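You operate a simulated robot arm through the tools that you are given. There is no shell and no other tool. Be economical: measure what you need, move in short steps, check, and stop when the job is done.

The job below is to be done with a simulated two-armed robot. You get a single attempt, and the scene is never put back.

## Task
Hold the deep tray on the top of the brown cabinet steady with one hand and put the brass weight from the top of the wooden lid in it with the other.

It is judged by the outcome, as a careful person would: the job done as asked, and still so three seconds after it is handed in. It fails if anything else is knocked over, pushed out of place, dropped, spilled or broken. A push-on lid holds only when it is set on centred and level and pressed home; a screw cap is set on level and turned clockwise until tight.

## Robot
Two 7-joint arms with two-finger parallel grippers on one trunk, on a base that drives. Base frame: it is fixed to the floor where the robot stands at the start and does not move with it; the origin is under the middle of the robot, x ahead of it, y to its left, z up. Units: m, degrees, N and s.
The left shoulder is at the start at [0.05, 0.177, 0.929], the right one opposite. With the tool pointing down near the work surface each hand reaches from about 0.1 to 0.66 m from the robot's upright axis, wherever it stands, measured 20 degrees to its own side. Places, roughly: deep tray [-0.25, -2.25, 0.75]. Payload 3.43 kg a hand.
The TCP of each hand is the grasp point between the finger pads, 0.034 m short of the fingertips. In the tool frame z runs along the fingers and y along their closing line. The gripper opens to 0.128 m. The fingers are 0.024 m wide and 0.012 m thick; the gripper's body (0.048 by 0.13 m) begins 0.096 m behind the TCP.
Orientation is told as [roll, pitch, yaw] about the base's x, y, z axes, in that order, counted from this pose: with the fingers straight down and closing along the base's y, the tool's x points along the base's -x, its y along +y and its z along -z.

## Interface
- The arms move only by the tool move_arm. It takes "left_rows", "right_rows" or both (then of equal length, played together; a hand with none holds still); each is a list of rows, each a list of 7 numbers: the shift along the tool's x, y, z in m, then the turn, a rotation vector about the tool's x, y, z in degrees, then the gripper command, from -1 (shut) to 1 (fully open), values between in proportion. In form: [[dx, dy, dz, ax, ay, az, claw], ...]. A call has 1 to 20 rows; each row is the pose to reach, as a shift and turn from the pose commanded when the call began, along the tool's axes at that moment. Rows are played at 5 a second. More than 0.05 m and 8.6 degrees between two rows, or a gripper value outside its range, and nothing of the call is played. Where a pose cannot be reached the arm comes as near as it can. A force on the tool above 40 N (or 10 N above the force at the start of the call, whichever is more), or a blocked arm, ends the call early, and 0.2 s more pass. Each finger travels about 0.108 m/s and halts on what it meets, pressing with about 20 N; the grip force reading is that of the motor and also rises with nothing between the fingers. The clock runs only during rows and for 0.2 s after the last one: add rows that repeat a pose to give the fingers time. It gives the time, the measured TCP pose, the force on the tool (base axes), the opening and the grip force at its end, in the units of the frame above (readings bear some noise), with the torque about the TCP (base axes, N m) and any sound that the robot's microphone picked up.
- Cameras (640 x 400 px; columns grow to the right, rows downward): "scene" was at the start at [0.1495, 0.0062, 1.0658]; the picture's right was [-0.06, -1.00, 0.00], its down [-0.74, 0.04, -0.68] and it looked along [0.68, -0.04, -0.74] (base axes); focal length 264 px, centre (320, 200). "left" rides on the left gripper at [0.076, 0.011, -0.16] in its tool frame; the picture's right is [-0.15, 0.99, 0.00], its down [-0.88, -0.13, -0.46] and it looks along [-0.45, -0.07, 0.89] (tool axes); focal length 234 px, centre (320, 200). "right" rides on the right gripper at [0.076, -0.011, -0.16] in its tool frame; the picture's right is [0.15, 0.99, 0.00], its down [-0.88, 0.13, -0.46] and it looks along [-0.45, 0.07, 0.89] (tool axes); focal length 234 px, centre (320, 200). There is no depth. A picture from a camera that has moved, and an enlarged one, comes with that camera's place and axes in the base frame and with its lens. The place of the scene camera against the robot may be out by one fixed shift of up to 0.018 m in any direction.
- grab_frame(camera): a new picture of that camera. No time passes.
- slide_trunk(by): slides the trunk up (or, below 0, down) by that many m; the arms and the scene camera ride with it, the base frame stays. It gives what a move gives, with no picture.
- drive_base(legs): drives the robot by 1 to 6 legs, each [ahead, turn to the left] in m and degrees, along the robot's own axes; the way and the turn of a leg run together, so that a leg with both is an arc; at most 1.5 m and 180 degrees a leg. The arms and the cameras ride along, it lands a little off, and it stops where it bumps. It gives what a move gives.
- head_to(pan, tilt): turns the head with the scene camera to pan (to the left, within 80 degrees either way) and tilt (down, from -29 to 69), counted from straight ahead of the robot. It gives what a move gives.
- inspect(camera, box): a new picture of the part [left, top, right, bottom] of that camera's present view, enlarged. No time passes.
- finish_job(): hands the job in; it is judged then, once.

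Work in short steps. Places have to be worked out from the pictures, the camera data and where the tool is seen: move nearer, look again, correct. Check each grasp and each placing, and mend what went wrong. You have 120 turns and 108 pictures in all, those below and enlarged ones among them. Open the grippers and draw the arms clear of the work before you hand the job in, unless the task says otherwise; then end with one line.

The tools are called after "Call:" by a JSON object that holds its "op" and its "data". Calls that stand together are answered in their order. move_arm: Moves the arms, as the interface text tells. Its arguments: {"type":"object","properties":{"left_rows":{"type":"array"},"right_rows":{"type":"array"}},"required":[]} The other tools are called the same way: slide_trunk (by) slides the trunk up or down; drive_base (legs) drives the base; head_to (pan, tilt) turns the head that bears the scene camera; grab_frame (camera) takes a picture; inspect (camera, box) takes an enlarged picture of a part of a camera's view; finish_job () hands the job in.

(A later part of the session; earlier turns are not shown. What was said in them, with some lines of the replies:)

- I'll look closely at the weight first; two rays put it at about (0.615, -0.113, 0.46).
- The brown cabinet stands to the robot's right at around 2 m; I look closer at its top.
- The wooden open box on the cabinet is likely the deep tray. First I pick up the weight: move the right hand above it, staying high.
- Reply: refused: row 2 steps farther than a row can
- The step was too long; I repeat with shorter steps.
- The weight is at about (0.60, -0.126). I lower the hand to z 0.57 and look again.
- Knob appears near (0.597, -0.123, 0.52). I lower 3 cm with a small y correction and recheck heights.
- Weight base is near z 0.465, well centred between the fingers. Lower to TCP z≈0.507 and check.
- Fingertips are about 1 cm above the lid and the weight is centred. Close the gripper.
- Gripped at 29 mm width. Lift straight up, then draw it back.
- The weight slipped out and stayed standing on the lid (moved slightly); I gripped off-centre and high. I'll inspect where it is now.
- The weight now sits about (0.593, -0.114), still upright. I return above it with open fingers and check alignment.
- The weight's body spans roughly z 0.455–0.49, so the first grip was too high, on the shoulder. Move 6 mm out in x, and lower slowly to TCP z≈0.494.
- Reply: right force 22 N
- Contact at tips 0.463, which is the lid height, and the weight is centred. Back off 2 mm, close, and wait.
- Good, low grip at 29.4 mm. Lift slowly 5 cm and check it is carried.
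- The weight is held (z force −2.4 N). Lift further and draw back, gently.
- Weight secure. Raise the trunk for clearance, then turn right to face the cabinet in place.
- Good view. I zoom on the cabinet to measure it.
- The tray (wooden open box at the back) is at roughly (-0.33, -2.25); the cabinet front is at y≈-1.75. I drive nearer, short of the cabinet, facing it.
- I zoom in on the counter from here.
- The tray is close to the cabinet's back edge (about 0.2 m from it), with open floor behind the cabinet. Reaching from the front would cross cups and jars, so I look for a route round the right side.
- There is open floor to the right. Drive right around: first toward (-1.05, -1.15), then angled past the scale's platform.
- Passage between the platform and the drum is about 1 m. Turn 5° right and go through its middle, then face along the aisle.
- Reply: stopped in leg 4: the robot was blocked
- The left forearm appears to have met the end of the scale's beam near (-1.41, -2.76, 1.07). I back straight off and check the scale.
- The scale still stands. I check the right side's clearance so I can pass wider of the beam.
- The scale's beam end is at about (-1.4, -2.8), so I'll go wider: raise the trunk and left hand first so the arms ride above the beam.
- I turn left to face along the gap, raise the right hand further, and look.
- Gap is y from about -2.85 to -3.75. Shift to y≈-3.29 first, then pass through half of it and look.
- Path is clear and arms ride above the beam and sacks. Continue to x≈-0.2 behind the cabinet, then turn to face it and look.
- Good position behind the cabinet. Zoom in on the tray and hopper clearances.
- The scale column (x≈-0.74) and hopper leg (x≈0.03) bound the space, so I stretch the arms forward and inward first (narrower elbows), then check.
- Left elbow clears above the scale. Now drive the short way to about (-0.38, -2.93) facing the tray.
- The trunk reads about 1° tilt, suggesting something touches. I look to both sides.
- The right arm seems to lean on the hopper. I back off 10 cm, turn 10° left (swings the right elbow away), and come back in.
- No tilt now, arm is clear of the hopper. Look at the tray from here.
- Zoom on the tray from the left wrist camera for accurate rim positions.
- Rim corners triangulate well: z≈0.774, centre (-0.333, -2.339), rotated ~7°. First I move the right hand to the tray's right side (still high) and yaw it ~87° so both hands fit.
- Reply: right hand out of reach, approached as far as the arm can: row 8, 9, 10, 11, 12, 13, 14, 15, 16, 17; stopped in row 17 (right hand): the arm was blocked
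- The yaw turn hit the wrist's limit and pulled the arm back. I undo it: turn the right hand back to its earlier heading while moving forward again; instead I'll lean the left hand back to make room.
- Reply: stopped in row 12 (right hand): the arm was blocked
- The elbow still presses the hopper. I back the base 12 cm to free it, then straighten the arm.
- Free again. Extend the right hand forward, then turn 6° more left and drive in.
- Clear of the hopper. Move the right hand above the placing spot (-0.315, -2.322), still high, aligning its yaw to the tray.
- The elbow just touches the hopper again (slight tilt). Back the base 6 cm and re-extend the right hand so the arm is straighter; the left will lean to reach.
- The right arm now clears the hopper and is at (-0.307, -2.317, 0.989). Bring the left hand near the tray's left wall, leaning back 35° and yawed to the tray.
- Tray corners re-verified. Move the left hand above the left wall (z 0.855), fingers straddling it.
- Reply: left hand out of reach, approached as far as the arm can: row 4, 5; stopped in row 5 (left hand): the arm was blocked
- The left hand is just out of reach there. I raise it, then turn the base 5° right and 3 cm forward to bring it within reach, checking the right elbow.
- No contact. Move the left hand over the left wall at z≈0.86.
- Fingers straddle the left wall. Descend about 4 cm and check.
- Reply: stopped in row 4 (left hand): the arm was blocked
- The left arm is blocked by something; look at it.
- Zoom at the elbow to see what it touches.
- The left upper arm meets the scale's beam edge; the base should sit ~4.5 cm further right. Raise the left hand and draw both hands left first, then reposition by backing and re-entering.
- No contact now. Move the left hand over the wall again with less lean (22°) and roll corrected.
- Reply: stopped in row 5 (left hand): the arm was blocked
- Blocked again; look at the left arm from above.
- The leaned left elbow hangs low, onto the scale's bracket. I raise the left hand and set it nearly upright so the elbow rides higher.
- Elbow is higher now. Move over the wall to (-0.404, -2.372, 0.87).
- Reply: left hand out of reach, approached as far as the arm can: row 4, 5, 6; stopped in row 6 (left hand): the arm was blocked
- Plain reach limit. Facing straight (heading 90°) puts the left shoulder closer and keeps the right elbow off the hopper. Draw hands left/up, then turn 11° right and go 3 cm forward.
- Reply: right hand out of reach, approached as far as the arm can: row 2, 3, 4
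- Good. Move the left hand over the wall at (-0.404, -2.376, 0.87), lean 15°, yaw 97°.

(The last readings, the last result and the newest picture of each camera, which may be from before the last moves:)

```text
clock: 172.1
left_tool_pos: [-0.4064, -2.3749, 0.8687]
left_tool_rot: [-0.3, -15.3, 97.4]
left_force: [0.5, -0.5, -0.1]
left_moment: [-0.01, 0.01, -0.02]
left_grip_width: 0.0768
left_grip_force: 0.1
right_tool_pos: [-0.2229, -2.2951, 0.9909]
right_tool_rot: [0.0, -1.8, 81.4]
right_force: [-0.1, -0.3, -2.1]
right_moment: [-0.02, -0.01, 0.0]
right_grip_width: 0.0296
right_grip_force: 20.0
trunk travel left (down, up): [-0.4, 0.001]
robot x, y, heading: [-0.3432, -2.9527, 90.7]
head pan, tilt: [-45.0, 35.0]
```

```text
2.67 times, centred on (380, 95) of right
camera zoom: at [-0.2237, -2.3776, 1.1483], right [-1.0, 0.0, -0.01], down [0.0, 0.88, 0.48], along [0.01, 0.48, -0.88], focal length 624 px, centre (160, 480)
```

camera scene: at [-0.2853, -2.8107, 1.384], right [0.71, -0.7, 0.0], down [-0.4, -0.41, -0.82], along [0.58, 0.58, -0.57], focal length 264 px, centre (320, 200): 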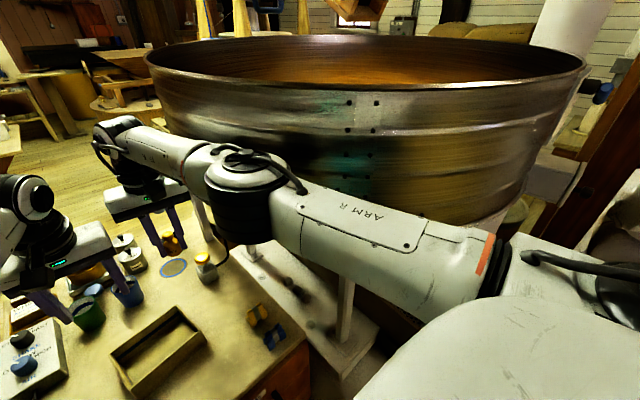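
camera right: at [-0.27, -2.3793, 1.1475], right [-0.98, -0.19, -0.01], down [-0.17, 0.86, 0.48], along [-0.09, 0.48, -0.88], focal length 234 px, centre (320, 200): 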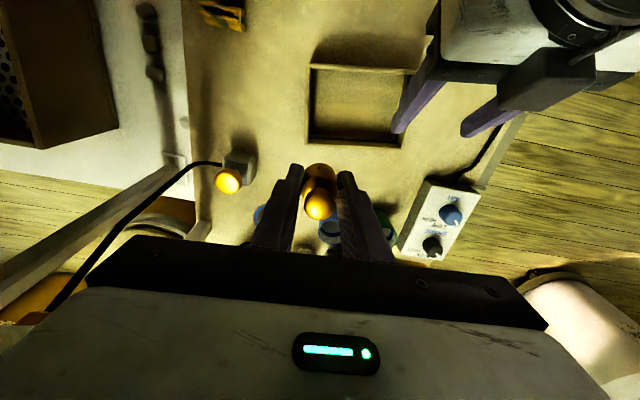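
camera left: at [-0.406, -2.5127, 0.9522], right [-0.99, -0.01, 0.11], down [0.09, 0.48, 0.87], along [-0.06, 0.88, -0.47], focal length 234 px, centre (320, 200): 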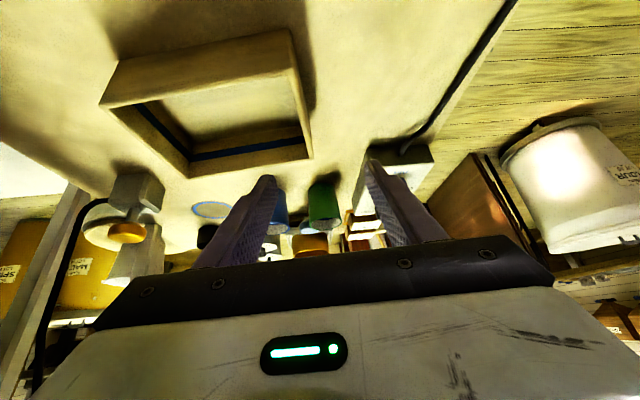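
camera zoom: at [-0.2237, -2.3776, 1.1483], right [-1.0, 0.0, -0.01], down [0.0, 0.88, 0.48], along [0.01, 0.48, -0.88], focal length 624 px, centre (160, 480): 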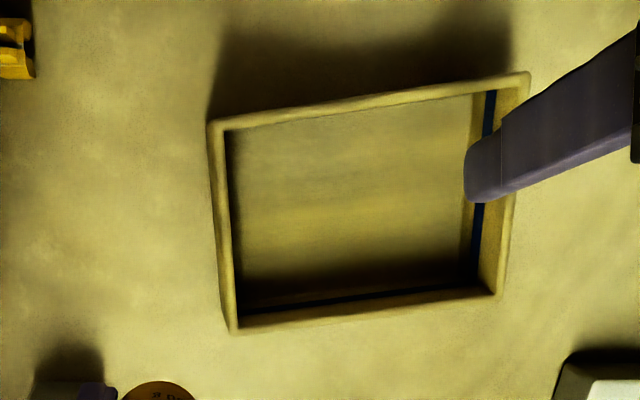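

Exactly on pose, inner finger over the tray. Descend to z≈0.785.

Call:
{"op": "move_arm", "data": {"left_rows": [[0.006, -0.001, 0.021, 0, 0, 0, 0.2], [0.0115, -0.002, 0.042, 0, 0, 0, 0.2], [0.017, -0.002, 0.063, 0, 0, 0, 0.2], [0.022, -0.002, 0.081, 0, 0, 0, 0.2], [0.022, -0.002, 0.081, 0, 0, 0, 0.2]]}}

Call:
{"op": "inspect", "data": {"camera": "right", "box": [260, 20, 500, 170]}}

```text
clock: 173.3
left_tool_pos: [-0.4037, -2.3766, 0.7869]
left_tool_rot: [-0.5, -15.3, 97.4]
left_force: [-0.1, -0.4, -0.3]
left_moment: [0.01, -0.02, 0.01]
left_grip_width: 0.0771
left_grip_force: 0.0
right_tool_pos: [-0.2238, -2.2955, 0.9919]
right_tool_rot: [0.0, -1.8, 81.4]
right_force: [-0.1, -0.9, -2.5]
right_moment: [-0.02, 0.0, 0.01]
right_grip_width: 0.0292
right_grip_force: 20.2
trunk travel left (down, up): [-0.4, 0.001]
robot x, y, heading: [-0.3492, -2.9547, 90.5]
head pan, tilt: [-45.0, 35.0]
```

```text
2.67 times, centred on (380, 95) of right
camera zoom: at [-0.2237, -2.3777, 1.1483], right [-1.0, 0.0, -0.01], down [0.0, 0.88, 0.48], along [0.01, 0.48, -0.88], focal length 624 px, centre (160, 480)
```

zoom: 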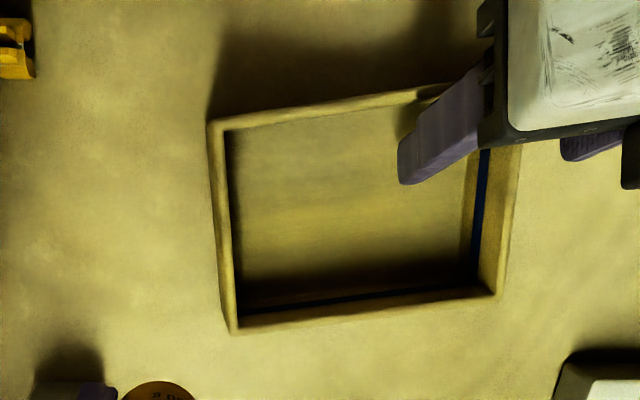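

Inner finger is inside the tray, outer outside. Lower 5 mm more and close gently on the wall.

Call:
{"op": "move_arm", "data": {"left_rows": [[0.0013, 0, 0.005, 0, 0, 0, 0.2], [0.0013, 0, 0.005, 0, 0, 0, 0.0], [0.0013, 0, 0.005, 0, 0, 0, -0.2], [0.0013, 0, 0.005, 0, 0, 0, -0.4], [0.0013, 0, 0.005, 0, 0, 0, -0.6], [0.0013, 0, 0.005, 0, 0, 0, -0.75], [0.0013, 0, 0.005, 0, 0, 0, -0.9], [0.0013, 0, 0.005, 0, 0, 0, -1], [0.0013, 0, 0.005, 0, 0, 0, -1]]}}

Call:
{"op": "inspect", "data": {"camera": "right", "box": [260, 20, 500, 170]}}

```text
clock: 175.3
left_tool_pos: [-0.402, -2.3766, 0.7828]
left_tool_rot: [-0.3, -15.3, 97.4]
left_force: [-1.4, 0.3, 1.4]
left_moment: [-0.01, 0.18, 0.02]
left_grip_width: 0.0054
left_grip_force: 20.3
right_tool_pos: [-0.2241, -2.2954, 0.991]
right_tool_rot: [0.0, -1.8, 81.4]
right_force: [0.5, 0.2, -1.7]
right_moment: [-0.02, 0.0, 0.01]
right_grip_width: 0.0292
right_grip_force: 19.8
trunk travel left (down, up): [-0.4, 0.001]
robot x, y, heading: [-0.3452, -2.9508, 90.2]
head pan, tilt: [-45.0, 35.0]
```

```text
2.67 times, centred on (380, 95) of right
camera zoom: at [-0.2238, -2.3777, 1.1484], right [-1.0, 0.0, -0.01], down [0.0, 0.88, 0.48], along [0.01, 0.48, -0.88], focal length 624 px, centre (160, 480)
```

zoom: 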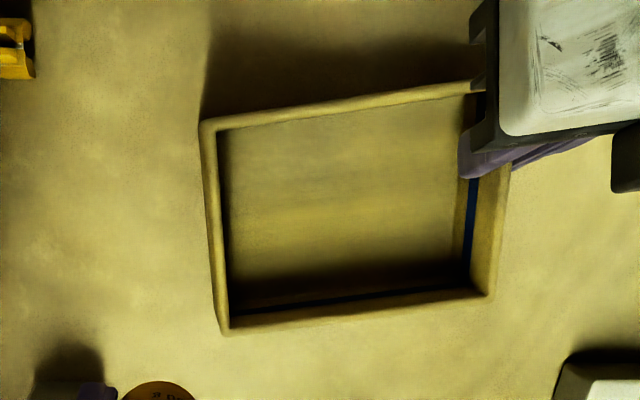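

Wall gripped (5.4 mm thick), tray shifted only ~4 mm. Now bring the right hand over the placing spot (-0.318, -2.326) at z 0.90, aligned with the tray.

Call:
{"op": "move_arm", "data": {"right_rows": [[0.009, 0.018, 0.01, 0, 0.3, -3.2, -1], [0.018, 0.036, 0.025, 0, 0.7, -6.4, -1], [0.027, 0.054, 0.045, 0, 1.1, -9.6, -1], [0.036, 0.072, 0.065, 0, 1.5, -12.8, -1], [0.0443, 0.0884, 0.08, 0, 1.8, -15.9, -1], [0.0443, 0.0884, 0.09, 0, 1.8, -15.9, -1], [0.0443, 0.0884, 0.09, 0, 1.8, -15.9, -1]]}}

Call:
{"op": "head_to", "data": {"pan": 0, "tilt": 50}}

Call:
{"op": "grab_frame", "data": {"camera": "right"}}

Call:
{"op": "grab_frame", "data": {"camera": "scene"}}

```text
clock: 176.9
left_tool_pos: [-0.4026, -2.3738, 0.7813]
left_tool_rot: [-0.4, -15.3, 97.4]
left_force: [-0.4, -0.2, 0.7]
left_moment: [-0.03, 0.1, -0.01]
left_grip_width: 0.0054
left_grip_force: 20.4
right_tool_pos: [-0.3105, -2.3346, 0.9012]
right_tool_rot: [-0.3, 0.0, 97.3]
right_force: [-0.1, 0.0, -1.8]
right_moment: [-0.02, -0.02, -0.02]
right_grip_width: 0.0293
right_grip_force: 20.1
right hand out of reach, approached as far as the arm can: row 4, 5, 6, 7
trunk travel left (down, up): [-0.4, 0.001]
robot x, y, heading: [-0.35, -2.9555, 90.4]
head pan, tilt: [-45.0, 35.0]
```

```text
clock: 178.0
left_tool_pos: [-0.4026, -2.3753, 0.7822]
left_tool_rot: [-0.4, -15.3, 97.3]
left_force: [0.8, -0.8, 1.2]
left_moment: [-0.06, 0.14, 0.01]
left_grip_width: 0.0056
left_grip_force: 19.6
right_tool_pos: [-0.3097, -2.3336, 0.9017]
right_tool_rot: [-0.2, -0.1, 97.2]
right_force: [-1.0, -0.6, -2.4]
right_moment: [-0.02, -0.01, 0.02]
right_grip_width: 0.0295
right_grip_force: 20.1
trunk travel left (down, up): [-0.4, 0.001]
robot x, y, heading: [-0.3476, -2.9598, 90.3]
head pan, tilt: [0.0, 50.0]
```

```text
17 pictures are left
camera right: at [-0.2894, -2.4086, 1.0611], right [-0.96, -0.27, -0.01], down [-0.24, 0.86, 0.46], along [-0.12, 0.44, -0.89], focal length 234 px, centre (320, 200)
```

right: 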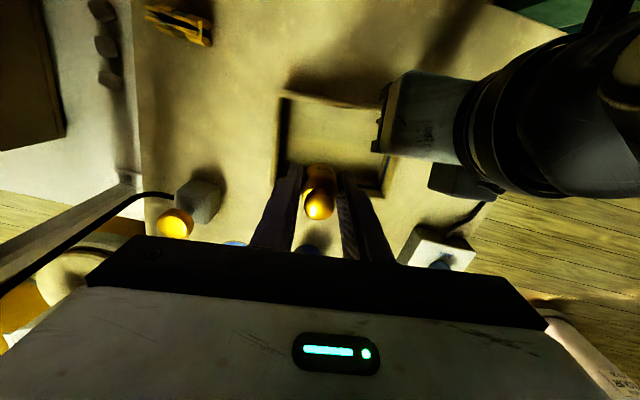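

```text
16 pictures are left
camera scene: at [-0.3475, -2.7965, 1.3623], right [1.0, 0.01, 0.0], down [0.0, -0.77, -0.64], along [0.0, 0.64, -0.77], focal length 264 px, centre (320, 200)
```

scene: 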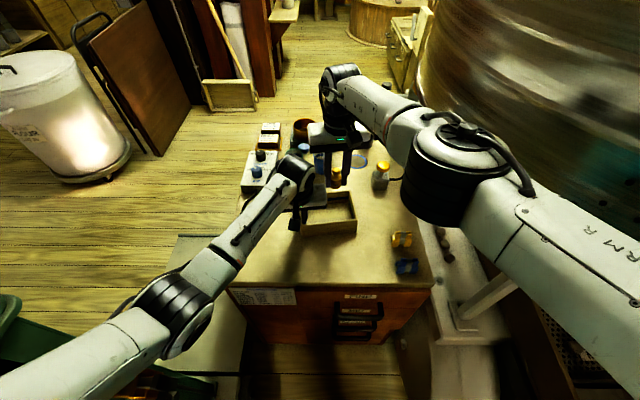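

Right arm is at its reach limit here, so it couldn't go lower. Release the tray, lift the left hand, move the base 3.5 cm forward, and regrip.

Call:
{"op": "move_arm", "data": {"left_rows": [[0, 0, 0, 0, 0, 0, -0.5], [0, 0, 0, 0, 0, 0, 0.0], [0, 0, 0, 0, 0, 0, 0.0], [-0.006, 0, -0.021, 0, 0, 0, 0.0], [-0.012, 0, -0.043, 0, 0, 0, 0.0], [-0.018, 0, -0.065, 0, 0, 0, 0.0], [-0.0238, 0, -0.087, 0, 0, 0, 0.0], [-0.0238, 0, -0.087, 0, 0, 0, 0.0]]}}

Call:
{"op": "drive_base", "data": {"legs": [[0.04, 0]]}}

Call:
{"op": "inspect", "data": {"camera": "right", "box": [200, 40, 440, 190]}}

```text
clock: 179.8
left_tool_pos: [-0.4037, -2.3739, 0.8726]
left_tool_rot: [-0.4, -15.3, 97.4]
left_force: [0.1, -0.3, 0.1]
left_moment: [0.0, 0.02, -0.03]
left_grip_width: 0.064
left_grip_force: 0.1
right_tool_pos: [-0.3104, -2.3336, 0.902]
right_tool_rot: [-0.3, 0.0, 97.3]
right_force: [-0.3, 0.3, -1.9]
right_moment: [-0.05, 0.01, -0.01]
right_grip_width: 0.0294
right_grip_force: 20.6
trunk travel left (down, up): [-0.4, 0.001]
robot x, y, heading: [-0.3498, -2.9538, 90.4]
head pan, tilt: [0.0, 50.0]
```

```text
clock: 180.7
left_tool_pos: [-0.4033, -2.3338, 0.8726]
left_tool_rot: [-0.4, -15.2, 97.5]
left_force: [0.2, 1.2, -0.7]
left_moment: [-0.02, 0.03, -0.02]
left_grip_width: 0.0642
left_grip_force: 0.1
right_tool_pos: [-0.31, -2.2952, 0.9014]
right_tool_rot: [-0.3, 0.1, 97.3]
right_force: [0.1, 0.2, -2.2]
right_moment: [-0.02, 0.01, 0.03]
right_grip_width: 0.0295
right_grip_force: 19.9
trunk travel left (down, up): [-0.4, 0.001]
robot x, y, heading: [-0.3453, -2.9184, 90.2]
head pan, tilt: [0.0, 50.0]
```

```text
2.67 times, centred on (320, 115) of right
camera zoom: at [-0.2898, -2.3688, 1.0604], right [-0.96, -0.27, 0.0], down [-0.24, 0.86, 0.45], along [-0.12, 0.44, -0.89], focal length 624 px, centre (320, 427)
```

zoom: 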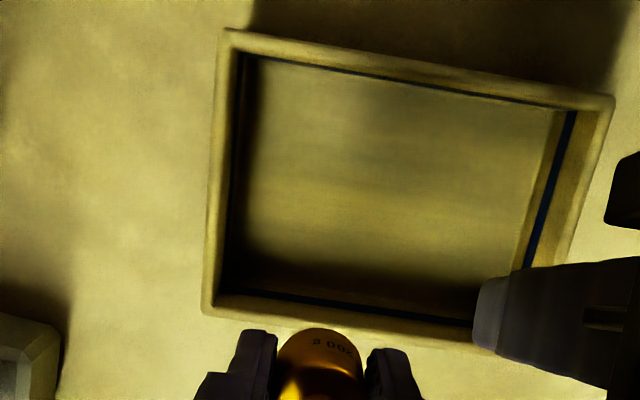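

Base moved; tray is at its original place. Lower the left hand back over the wall and grip.

Call:
{"op": "move_arm", "data": {"left_rows": [[0.02, 0.0027, -0.0055, 0, 0, 0, 0.0], [0.0402, 0.0054, -0.011, 0, 0, 0, 0.0], [0.0402, 0.0054, -0.011, 0, 0, 0, 0.0], [0.046, 0.0054, 0.011, 0, 0, 0, 0.0], [0.052, 0.0054, 0.033, 0, 0, 0, 0.0], [0.058, 0.0054, 0.055, 0, 0, 0, 0.0], [0.064, 0.0054, 0.0758, 0, 0, 0, 0.0], [0.064, 0.0054, 0.0758, 0, 0, 0, 0.0]]}}

Call:
{"op": "inspect", "data": {"camera": "right", "box": [200, 40, 440, 190]}}

```text
clock: 182.5
left_tool_pos: [-0.4028, -2.3782, 0.7814]
left_tool_rot: [-0.4, -15.4, 97.3]
left_force: [0.5, -0.7, 0.3]
left_moment: [0.02, -0.01, 0.02]
left_grip_width: 0.0639
left_grip_force: 0.1
right_tool_pos: [-0.3104, -2.295, 0.9014]
right_tool_rot: [-0.3, -0.1, 97.3]
right_force: [0.3, 0.8, -2.8]
right_moment: [0.0, 0.0, 0.04]
right_grip_width: 0.0292
right_grip_force: 20.2
trunk travel left (down, up): [-0.4, 0.001]
robot x, y, heading: [-0.3435, -2.9135, 90.1]
head pan, tilt: [0.0, 50.0]
```

```text
2.67 times, centred on (320, 115) of right
camera zoom: at [-0.2897, -2.3696, 1.0611], right [-0.96, -0.27, -0.01], down [-0.24, 0.86, 0.46], along [-0.12, 0.44, -0.89], focal length 624 px, centre (320, 427)
```

zoom: 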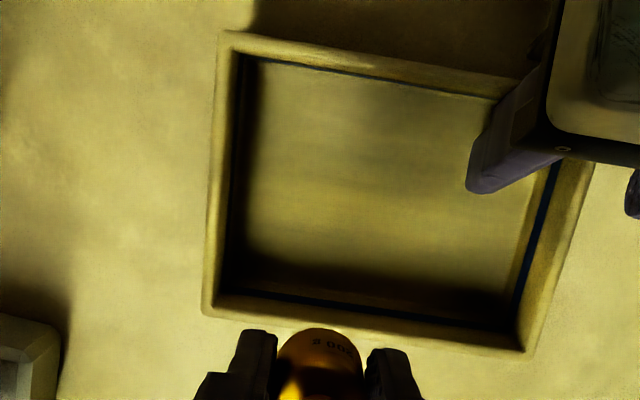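

Positioned well. Close on the wall while the right hand shifts to above (-0.318, -2.321).

Call:
{"op": "move_arm", "data": {"left_rows": [[0, 0, 0, 0, 0, 0, -0.2], [0, 0, 0, 0, 0, 0, -0.4], [0, 0, 0, 0, 0, 0, -0.6], [0, 0, 0, 0, 0, 0, -0.75], [0, 0, 0, 0, 0, 0, -0.9], [0, 0, 0, 0, 0, 0, -1], [0, 0, 0, 0, 0, 0, -1], [0, 0, 0, 0, 0, 0, -1]], "right_rows": [[0, 0, 0, 0, 0, 0, -1], [0.006, 0.003, 0, 0, 0, 0, -1], [0.012, 0.006, 0, 0, 0, 0, -1], [0.018, 0.008, 0, 0, 0, 0, -1], [0.0248, 0.0108, 0, 0, 0, 0, -1], [0.0248, 0.0108, 0, 0, 0, 0, -1], [0.0248, 0.0108, 0, 0, 0, 0, -1], [0.0248, 0.0108, 0, 0, 0, 0, -1]]}}

Call:
{"op": "grab_frame", "data": {"camera": "right"}}

```text
clock: 184.3
left_tool_pos: [-0.403, -2.3772, 0.7828]
left_tool_rot: [-0.5, -15.3, 97.4]
left_force: [0.0, -0.3, 0.8]
left_moment: [-0.01, 0.15, -0.03]
left_grip_width: 0.0055
left_grip_force: 20.0
right_tool_pos: [-0.3136, -2.2975, 0.9004]
right_tool_rot: [-0.3, 0.2, 97.3]
right_force: [-0.5, 0.0, -2.3]
right_moment: [-0.01, -0.01, 0.02]
right_grip_width: 0.0292
right_grip_force: 19.7
right hand out of reach, approached as far as the arm can: row 2, 3, 4, 5, 6, 7, 8
trunk travel left (down, up): [-0.4, 0.001]
robot x, y, heading: [-0.3473, -2.9159, 90.1]
head pan, tilt: [0.0, 50.0]
```

```text
13 pictures are left
camera right: at [-0.2931, -2.3717, 1.0603], right [-0.96, -0.27, -0.01], down [-0.24, 0.86, 0.45], along [-0.12, 0.44, -0.89], focal length 234 px, centre (320, 200)
```

right: 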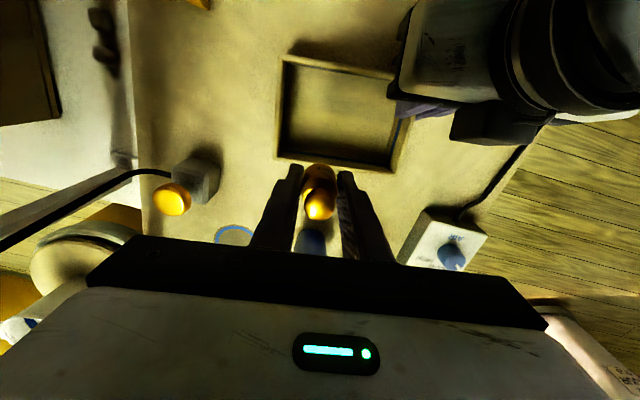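

The limit is wrist yaw, not distance. Ease the right yaw back by 9° and settle over the spot.

Call:
{"op": "move_arm", "data": {"right_rows": [[0.004, -0.003, 0, 0, 0, 3, -1], [0.009, -0.006, 0, 0, 0, 6, -1], [0.009, -0.006, 0, 0, 0, 9, -1], [0.009, -0.006, 0, 0, 0, 9, -1]]}}

```text
clock: 185.3
left_tool_pos: [-0.4046, -2.3787, 0.7824]
left_tool_rot: [-0.4, -15.3, 97.4]
left_force: [-0.3, 0.0, 1.2]
left_moment: [-0.05, 0.14, -0.04]
left_grip_width: 0.0059
left_grip_force: 20.6
right_tool_pos: [-0.3069, -2.3061, 0.9005]
right_tool_rot: [-0.3, 0.0, 88.3]
right_force: [0.1, -0.3, -1.8]
right_moment: [-0.07, -0.01, -0.02]
right_grip_width: 0.0291
right_grip_force: 20.4
right hand out of reach, approached as far as the arm can: row 1
trunk travel left (down, up): [-0.4, 0.001]
robot x, y, heading: [-0.3441, -2.9138, 90.1]
head pan, tilt: [0.0, 50.0]
```

Reachable now. Shift to (-0.318, -2.321) and descend to z 0.80, then look.

Call:
{"op": "move_arm", "data": {"right_rows": [[0.008, 0.005, 0.0, 0, 0, 0, -1], [0.015, 0.0105, 0.01, 0, 0, 0, -1], [0.015, 0.0105, 0.035, 0, 0, 0, -1], [0.015, 0.0105, 0.06, 0, 0, 0, -1], [0.015, 0.0105, 0.08, 0, 0, 0, -1], [0.015, 0.0105, 0.095, 0, 0, 0, -1], [0.015, 0.0105, 0.095, 0, 0, 0, -1]]}}

Call:
{"op": "grab_frame", "data": {"camera": "right"}}

Call:
{"op": "inspect", "data": {"camera": "scene", "box": [240, 100, 440, 225]}}

```text
clock: 186.9
left_tool_pos: [-0.4028, -2.3783, 0.7823]
left_tool_rot: [-0.4, -15.3, 97.4]
left_force: [0.0, -1.5, 1.2]
left_moment: [-0.03, 0.1, 0.03]
left_grip_width: 0.0054
left_grip_force: 19.4
right_tool_pos: [-0.3167, -2.3211, 0.8068]
right_tool_rot: [-0.3, -0.1, 88.2]
right_force: [-0.1, -0.5, -1.6]
right_moment: [-0.01, 0.02, 0.04]
right_grip_width: 0.0291
right_grip_force: 20.0
trunk travel left (down, up): [-0.4, 0.001]
robot x, y, heading: [-0.3471, -2.913, 90.4]
head pan, tilt: [0.0, 50.0]
```

```text
12 pictures are left
camera right: at [-0.3081, -2.3978, 0.9669], right [-0.99, -0.12, 0.0], down [-0.11, 0.88, 0.46], along [-0.05, 0.45, -0.89], focal length 234 px, centre (320, 200)
```

right: 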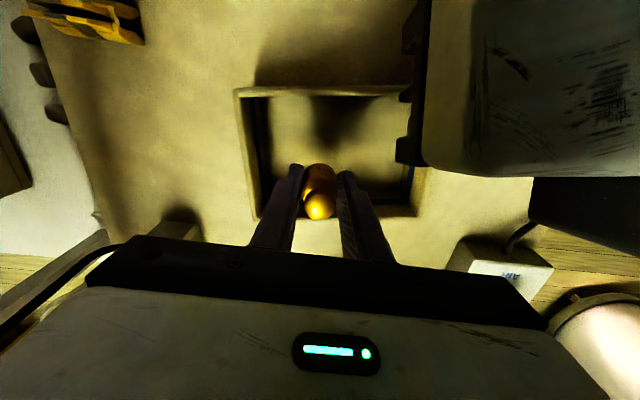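

```text
3.20 times, centred on (340, 162) of scene
camera zoom: at [-0.3477, -2.7575, 1.3623], right [1.0, 0.01, 0.0], down [0.0, -0.77, -0.64], along [0.0, 0.64, -0.77], focal length 846 px, centre (256, 320)
```

zoom: 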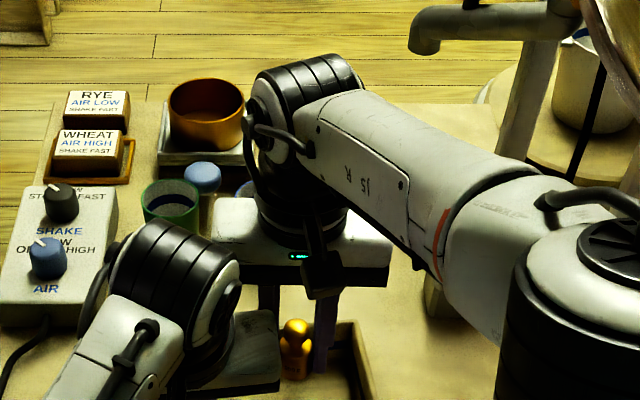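

The weight is just entering the tray. Lower in small steps toward contact.

Call:
{"op": "move_arm", "data": {"right_rows": [[0, 0, 0.015, 0, 0, 0, -1], [0, 0, 0.03, 0, 0, 0, -1], [0, 0, 0.04, 0, 0, 0, -1], [0, 0, 0.046, 0, 0, 0, -1], [0, 0, 0.05, 0, 0, 0, -1], [0, 0, 0.05, 0, 0, 0, -1]]}}

```text
clock: 188.3
left_tool_pos: [-0.4018, -2.3799, 0.7825]
left_tool_rot: [-0.4, -15.4, 97.3]
left_force: [4.1, 2.3, -5.0]
left_moment: [0.26, 0.35, 0.16]
left_grip_width: 0.0054
left_grip_force: 19.6
right_tool_pos: [-0.3112, -2.3358, 0.7639]
right_tool_rot: [-0.1, -0.4, 88.4]
right_force: [-4.0, 2.1, 16.6]
right_moment: [0.12, 0.17, 0.02]
right_grip_width: 0.0295
right_grip_force: 20.2
right hand out of reach, approached as far as the arm can: row 1, 2, 3, 4, 5, 6
trunk travel left (down, up): [-0.4, 0.001]
robot x, y, heading: [-0.3481, -2.9175, 90.5]
head pan, tilt: [0.0, 50.0]
```

Contact at TCP z 0.764 (17 N). Check whether it's the tray floor.

Call:
{"op": "grab_frame", "data": {"camera": "right"}}

Call:
{"op": "grab_frame", "data": {"camera": "left"}}

```text
10 pictures are left
camera right: at [-0.3025, -2.413, 0.9232], right [-0.99, -0.12, 0.0], down [-0.11, 0.88, 0.46], along [-0.05, 0.46, -0.89], focal length 234 px, centre (320, 200)
```

right: 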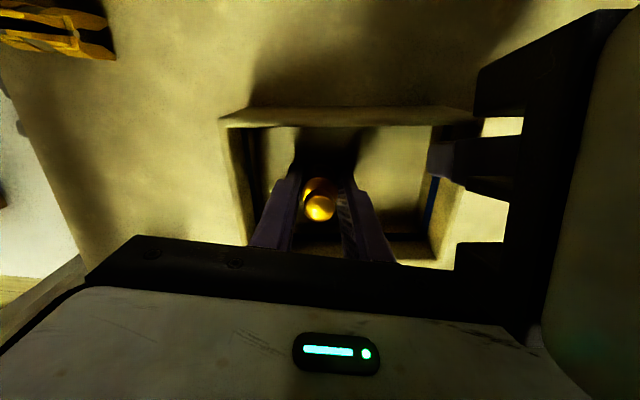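

```text
9 pictures are left
camera left: at [-0.4007, -2.4944, 0.9169], right [-1.0, 0.02, 0.03], down [0.03, 0.74, 0.67], along [-0.01, 0.67, -0.74], focal length 234 px, centre (320, 200)
```

left: 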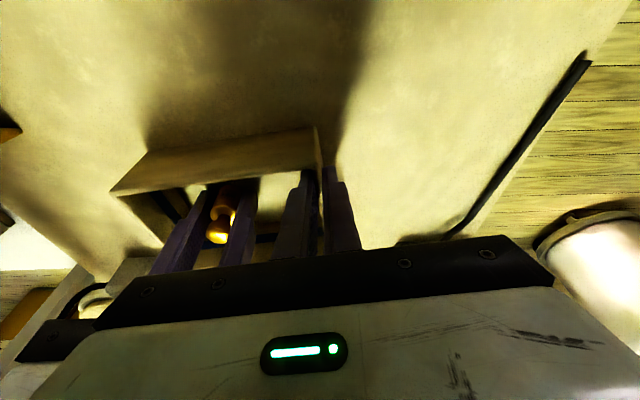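

Forces look like the weight bearing on the tray floor; zoom to confirm before releasing.

Call:
{"op": "inspect", "data": {"camera": "left", "box": [140, 120, 300, 220]}}

Call:
{"op": "inspect", "data": {"camera": "scene", "box": [270, 150, 390, 225]}}

```text
4.00 times, centred on (220, 170) of left
camera zoom: at [-0.4007, -2.4944, 0.9169], right [-1.0, 0.02, 0.03], down [0.03, 0.74, 0.67], along [-0.01, 0.67, -0.74], focal length 937 px, centre (720, 320)
```

zoom: 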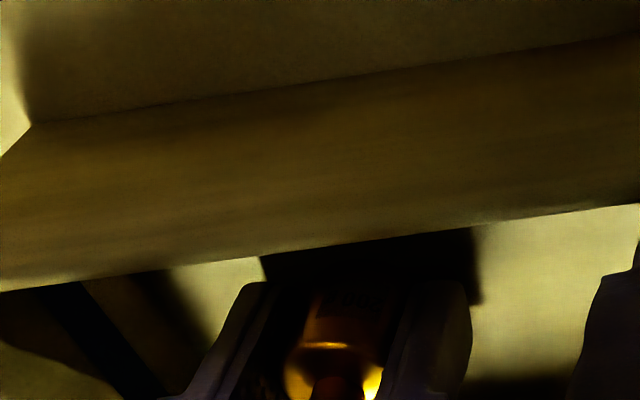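

```text
5.33 times, centred on (330, 188) of scene
camera zoom: at [-0.3479, -2.7584, 1.3625], right [1.0, 0.01, 0.0], down [0.0, -0.77, -0.64], along [0.0, 0.64, -0.77], focal length 1411 px, centre (267, 267)
```

zoom: 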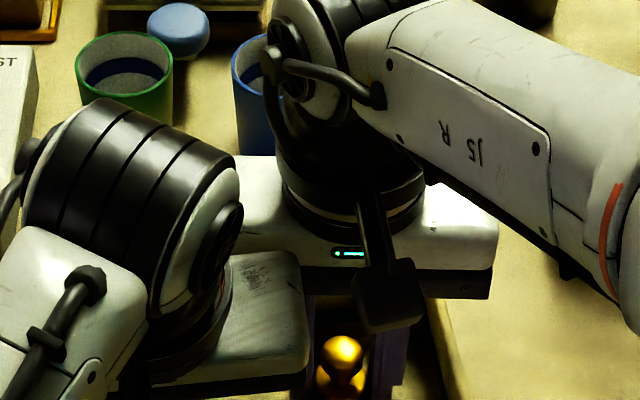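

Geometry agrees: counter z≈0.708, weight base ≈0.72, and only a fraction of the load reached the left hand, so it stands on the tray floor. Ease the pressure and open slowly.

Call:
{"op": "move_arm", "data": {"right_rows": [[0, 0, -0.004, 0, 0, 0, -1], [0, 0, -0.006, 0, 0, 0, -1], [0, 0, -0.006, 0, 0, 0, -0.5], [0, 0, -0.006, 0, 0, 0, -0.4], [0, 0, -0.006, 0, 0, 0, -0.3], [0, 0, -0.006, 0, 0, 0, -0.2], [0, 0, -0.006, 0, 0, 0, -0.2]]}}

Call:
{"op": "grab_frame", "data": {"camera": "right"}}

```text
clock: 189.9
left_tool_pos: [-0.4029, -2.3778, 0.7822]
left_tool_rot: [-0.4, -15.3, 97.4]
left_force: [0.1, -0.1, 0.1]
left_moment: [-0.11, 0.32, 0.0]
left_grip_width: 0.0056
left_grip_force: 20.2
right_tool_pos: [-0.311, -2.3359, 0.7662]
right_tool_rot: [-0.3, 0.0, 88.3]
right_force: [-0.2, 0.4, -0.4]
right_moment: [-0.04, -0.02, 0.0]
right_grip_width: 0.0513
right_grip_force: 0.1
trunk travel left (down, up): [-0.4, 0.001]
robot x, y, heading: [-0.3453, -2.9156, 90.2]
head pan, tilt: [0.0, 50.0]
```

```text
6 pictures are left
camera right: at [-0.3021, -2.4124, 0.9265], right [-0.99, -0.12, -0.01], down [-0.11, 0.88, 0.46], along [-0.05, 0.45, -0.89], focal length 234 px, centre (320, 200)
```

right: 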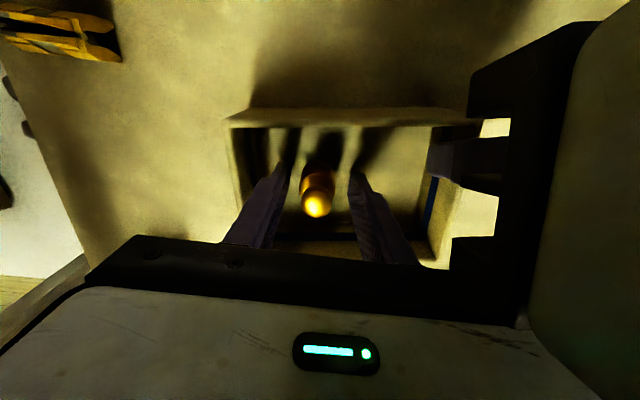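

The weight stands free in the tray. Raise the right hand straight up while the left keeps holding.

Call:
{"op": "move_arm", "data": {"right_rows": [[0, 0, -0.015, 0, 0, 0, -0.2], [0, 0, -0.03, 0, 0, 0, -0.2], [0, 0, -0.05, 0, 0, 0, -0.2], [0, 0, -0.075, 0, 0, 0, -0.2], [0, 0, -0.105, 0, 0, 0, -0.2], [0, 0, -0.14, 0, 0, 0, -0.2], [0, 0, -0.175, 0, 0, 0, -0.2], [0, -0.03, -0.2, 0, 0, 0, -0.2], [0, -0.06, -0.2, 0, 0, 0, -0.2], [0, -0.06, -0.2, 0, 0, 0, -0.2]]}}

Call:
{"op": "grab_frame", "data": {"camera": "right"}}

```text
clock: 191.6
left_tool_pos: [-0.4083, -2.3944, 0.7881]
left_tool_rot: [-1.6, -14.6, 96.8]
left_force: [-5.4, -19.4, -1.5]
left_moment: [1.71, -0.05, -0.66]
left_grip_width: 0.0055
left_grip_force: 20.1
right_tool_pos: [-0.3511, -2.3785, 0.9148]
right_tool_rot: [-1.0, 2.5, 91.2]
right_force: [4.7, 17.8, -2.5]
right_moment: [0.54, -0.38, -0.37]
right_grip_width: 0.0479
right_grip_force: 0.1
trunk travel left (down, up): [-0.4, 0.001]
robot x, y, heading: [-0.3492, -2.9162, 90.8]
head pan, tilt: [0.0, 50.0]
stopped in row 8 (left hand): the force on the tool passed its limit at 60 N (the readings are from after the stop); the commanded pose is now the measured one
```

```text
5 pictures are left
camera right: at [-0.3402, -2.4475, 1.0775], right [-0.99, -0.17, -0.01], down [-0.16, 0.9, 0.41], along [-0.06, 0.41, -0.91], focal length 234 px, centre (320, 200)
```

right: 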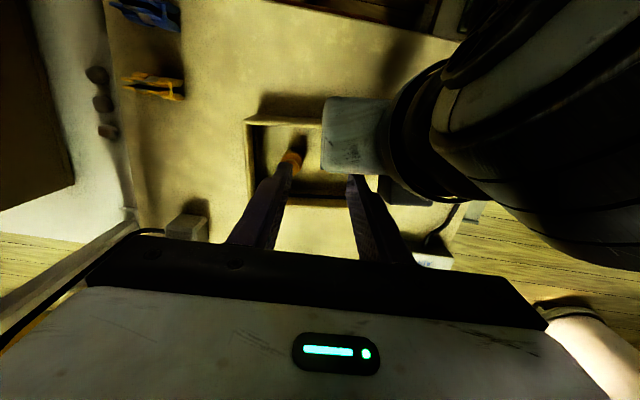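

The right hand drifted against the left wrist while rising. Move it away: forward and right, then up.

Call:
{"op": "move_arm", "data": {"right_rows": [[-0.02, -0.015, 0, 0, 0, 0, -0.2], [-0.04, -0.035, -0.01, 0, 0, 0, -0.2], [-0.055, -0.06, -0.03, 0, 0, 0, -0.2], [-0.055, -0.08, -0.05, 0, 0, 0, -0.2], [-0.055, -0.08, -0.05, 0, 0, 0, -0.2]]}}

Call:
{"op": "inspect", "data": {"camera": "right", "box": [230, 60, 470, 210]}}

```text
clock: 193.0
left_tool_pos: [-0.4084, -2.3887, 0.7862]
left_tool_rot: [-1.4, -14.9, 96.9]
left_force: [-0.3, -0.3, -4.1]
left_moment: [-0.14, 0.24, 0.0]
left_grip_width: 0.0056
left_grip_force: 20.3
right_tool_pos: [-0.3106, -2.3383, 0.9464]
right_tool_rot: [-0.4, 4.9, 95.6]
right_force: [0.9, 0.4, 0.3]
right_moment: [-0.04, 0.04, -0.04]
right_grip_width: 0.0509
right_grip_force: 0.0
trunk travel left (down, up): [-0.4, 0.001]
robot x, y, heading: [-0.3524, -2.9211, 91.1]
head pan, tilt: [0.0, 50.0]
stopped in row 5 (right hand): the arm was blocked; the commanded pose is now the measured one
```

```text
2.67 times, centred on (350, 135) of right
camera zoom: at [-0.2942, -2.4001, 1.1122], right [-0.97, -0.24, 0.0], down [-0.22, 0.9, 0.38], along [-0.1, 0.37, -0.93], focal length 624 px, centre (240, 373)
```

zoom: 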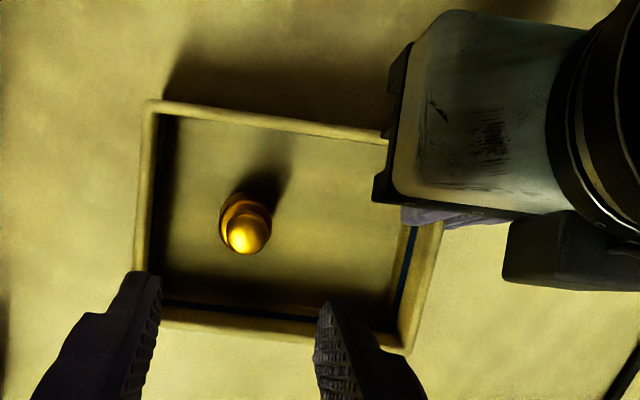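

The weight stands upright in the tray. The right elbow now leans on the hopper, so extend the right hand forward again to free it, levelling it.

Call:
{"op": "move_arm", "data": {"right_rows": [[-0.015, 0, 0, 0, -1.2, 0.8, -0.2], [-0.03, 0, 0, 0, -2.4, 2, -0.2], [-0.045, 0, 0, 0, -3.6, 4, -0.2], [-0.055, 0, 0, 0, -4.9, 6, -0.2], [-0.055, 0, 0, 0, -4.9, 6, -0.2]]}}

```text
clock: 194.2
left_tool_pos: [-0.3977, -2.3839, 0.7836]
left_tool_rot: [-0.6, -14.9, 96.7]
left_force: [-1.2, 1.0, 2.1]
left_moment: [0.34, 0.47, 0.18]
left_grip_width: 0.0057
left_grip_force: 19.4
right_tool_pos: [-0.2873, -2.2839, 0.9365]
right_tool_rot: [0.4, -0.2, 88.5]
right_force: [0.5, -0.1, 0.2]
right_moment: [0.03, 0.0, 0.01]
right_grip_width: 0.0513
right_grip_force: 0.0
right hand out of reach, approached as far as the arm can: row 3, 4, 5
trunk travel left (down, up): [-0.4, 0.001]
robot x, y, heading: [-0.3524, -2.9187, 90.8]
head pan, tilt: [0.0, 50.0]
```

Both free of contact; tray within a few mm of its place. Open the left hand a little and lift it straight up.

Call:
{"op": "move_arm", "data": {"left_rows": [[0, 0, 0, 0, 0, 0, -0.8], [0, 0, 0, 0, 0, 0, -0.5], [0, 0, 0, 0, 0, 0, -0.3], [0, 0, 0, 0, 0, 0, -0.3], [-0.004, 0, -0.014, 0, 0, 0, -0.3], [-0.01, 0, -0.037, 0, 0, 0, -0.3], [-0.017, 0, -0.062, 0, 0, 0, -0.3], [-0.024, 0, -0.087, 0, 0, 0, -0.3], [-0.032, 0.02, -0.116, 0, 0, 0, -0.3], [-0.032, 0.05, -0.116, 0, 0, 0, -0.3], [-0.032, 0.05, -0.116, 0, 0, 0, -0.3]]}}

Call:
{"op": "grab_frame", "data": {"camera": "right"}}

```text
clock: 196.6
left_tool_pos: [-0.4505, -2.3884, 0.9023]
left_tool_rot: [-0.6, -14.8, 96.6]
left_force: [0.9, -0.5, 0.4]
left_moment: [0.02, -0.01, 0.0]
left_grip_width: 0.0446
left_grip_force: 0.1
right_tool_pos: [-0.2888, -2.284, 0.9372]
right_tool_rot: [0.4, 0.0, 88.5]
right_force: [-0.7, -0.4, -0.2]
right_moment: [0.01, -0.01, 0.0]
right_grip_width: 0.0513
right_grip_force: 0.1
trunk travel left (down, up): [-0.4, 0.001]
robot x, y, heading: [-0.3501, -2.9159, 90.6]
head pan, tilt: [0.0, 50.0]
```

```text
3 pictures are left
camera right: at [-0.2777, -2.3599, 1.0967], right [-0.99, -0.12, 0.01], down [-0.1, 0.88, 0.46], along [-0.06, 0.45, -0.89], focal length 234 px, centre (320, 200)
```

right: 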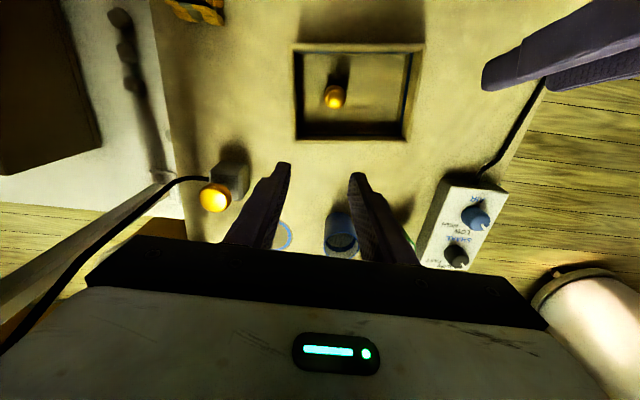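

Weight stands in the tray, tray undisturbed. Raise the left hand a bit more and back the base away so both arms are clear.

Call:
{"op": "move_arm", "data": {"left_rows": [[-0.007, 0, -0.026, 0, 0, 0, -0.3], [-0.014, 0, -0.052, 0, 0, 0, -0.3], [-0.0212, 0, -0.077, 0, 0, 0, 0.5], [-0.0212, 0, -0.077, 0, 0, 0, 1]], "right_rows": [[0, 0, 0, 0, 0, 0, -0.2], [0, 0, 0, 0, 0, 0, -0.2], [0, 0, -0.01, 0, 0, 0, 0.2], [0, 0, -0.01, 0, 0, 0, 0.5]]}}

Call:
{"op": "drive_base", "data": {"legs": [[-0.3, 0]]}}

Call:
{"op": "head_to", "data": {"pan": 0, "tilt": 40}}

Call:
{"op": "grab_frame", "data": {"camera": "scene"}}

```text
clock: 197.8
left_tool_pos: [-0.4803, -2.3925, 0.9281]
left_tool_rot: [3.1, -11.3, 97.6]
left_force: [-0.6, 0.2, 0.6]
left_moment: [0.01, 0.01, -0.02]
left_grip_width: 0.1277
left_grip_force: 0.1
left hand out of reach, approached as far as the arm can: row 3, 4
right_tool_pos: [-0.2874, -2.2835, 0.9471]
right_tool_rot: [0.4, 0.0, 88.4]
right_force: [-0.1, 0.0, -0.5]
right_moment: [0.02, 0.0, 0.01]
right_grip_width: 0.0961
right_grip_force: 0.1
trunk travel left (down, up): [-0.4, 0.001]
robot x, y, heading: [-0.3503, -2.9162, 90.6]
head pan, tilt: [0.0, 50.0]
stopped in row 4 (left hand): the arm was blocked; the commanded pose is now the measured one
```

```text
clock: 199.9
left_tool_pos: [-0.4748, -2.6958, 0.9291]
left_tool_rot: [3.1, -11.5, 97.2]
left_force: [-1.0, -0.4, 0.8]
left_moment: [0.05, -0.02, 0.01]
left_grip_width: 0.1285
left_grip_force: 0.0
right_tool_pos: [-0.2806, -2.5903, 0.9478]
right_tool_rot: [0.4, 0.0, 88.2]
right_force: [0.8, -0.3, -0.1]
right_moment: [0.0, 0.01, -0.01]
right_grip_width: 0.0956
right_grip_force: 0.0
trunk travel left (down, up): [-0.4, 0.001]
robot x, y, heading: [-0.3466, -3.222, 90.4]
head pan, tilt: [0.0, 50.0]
```

```text
clock: 200.6
left_tool_pos: [-0.475, -2.6952, 0.9285]
left_tool_rot: [3.2, -11.4, 97.3]
left_force: [-0.7, 0.2, 0.2]
left_moment: [0.0, -0.02, -0.05]
left_grip_width: 0.1278
left_grip_force: 0.0
right_tool_pos: [-0.2807, -2.5878, 0.9463]
right_tool_rot: [0.5, 0.0, 88.1]
right_force: [0.1, -1.0, -0.8]
right_moment: [0.0, 0.02, -0.01]
right_grip_width: 0.0961
right_grip_force: 0.1
trunk travel left (down, up): [-0.4, 0.001]
robot x, y, heading: [-0.349, -3.2209, 90.4]
head pan, tilt: [0.0, 40.0]
```

```text
2 pictures are left
camera scene: at [-0.3484, -3.0573, 1.3764], right [1.0, 0.01, 0.0], down [0.01, -0.64, -0.77], along [-0.01, 0.77, -0.64], focal length 264 px, centre (320, 200)
```

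scene: 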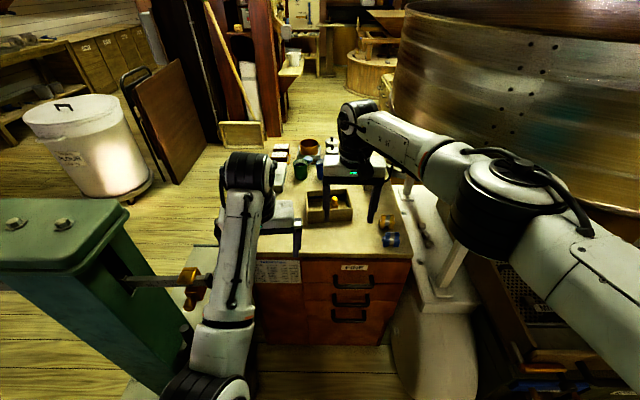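

The weight is in the tray, both grippers are open, and the arms have been drawn back clear of the tray. Everything on the counter still stands, so I hand in.

Call:
{"op": "finish_job", "data": {}}

```text
The job is handed in.
```

The brass weight is standing in the deep tray on the brown cabinet. The left hand held the tray while the right hand set the weight down, then both hands let go and backed clear. Along the way, the weight slipped out on my first try at lifting it but stayed upright on the lid. The arms also bumped the green scale and the hopper, and the hands touched once, which shifted the tray by under about 1 cm. In the last picture I saw nothing knocked over, but I did not measure whether the scale or hopper moved.
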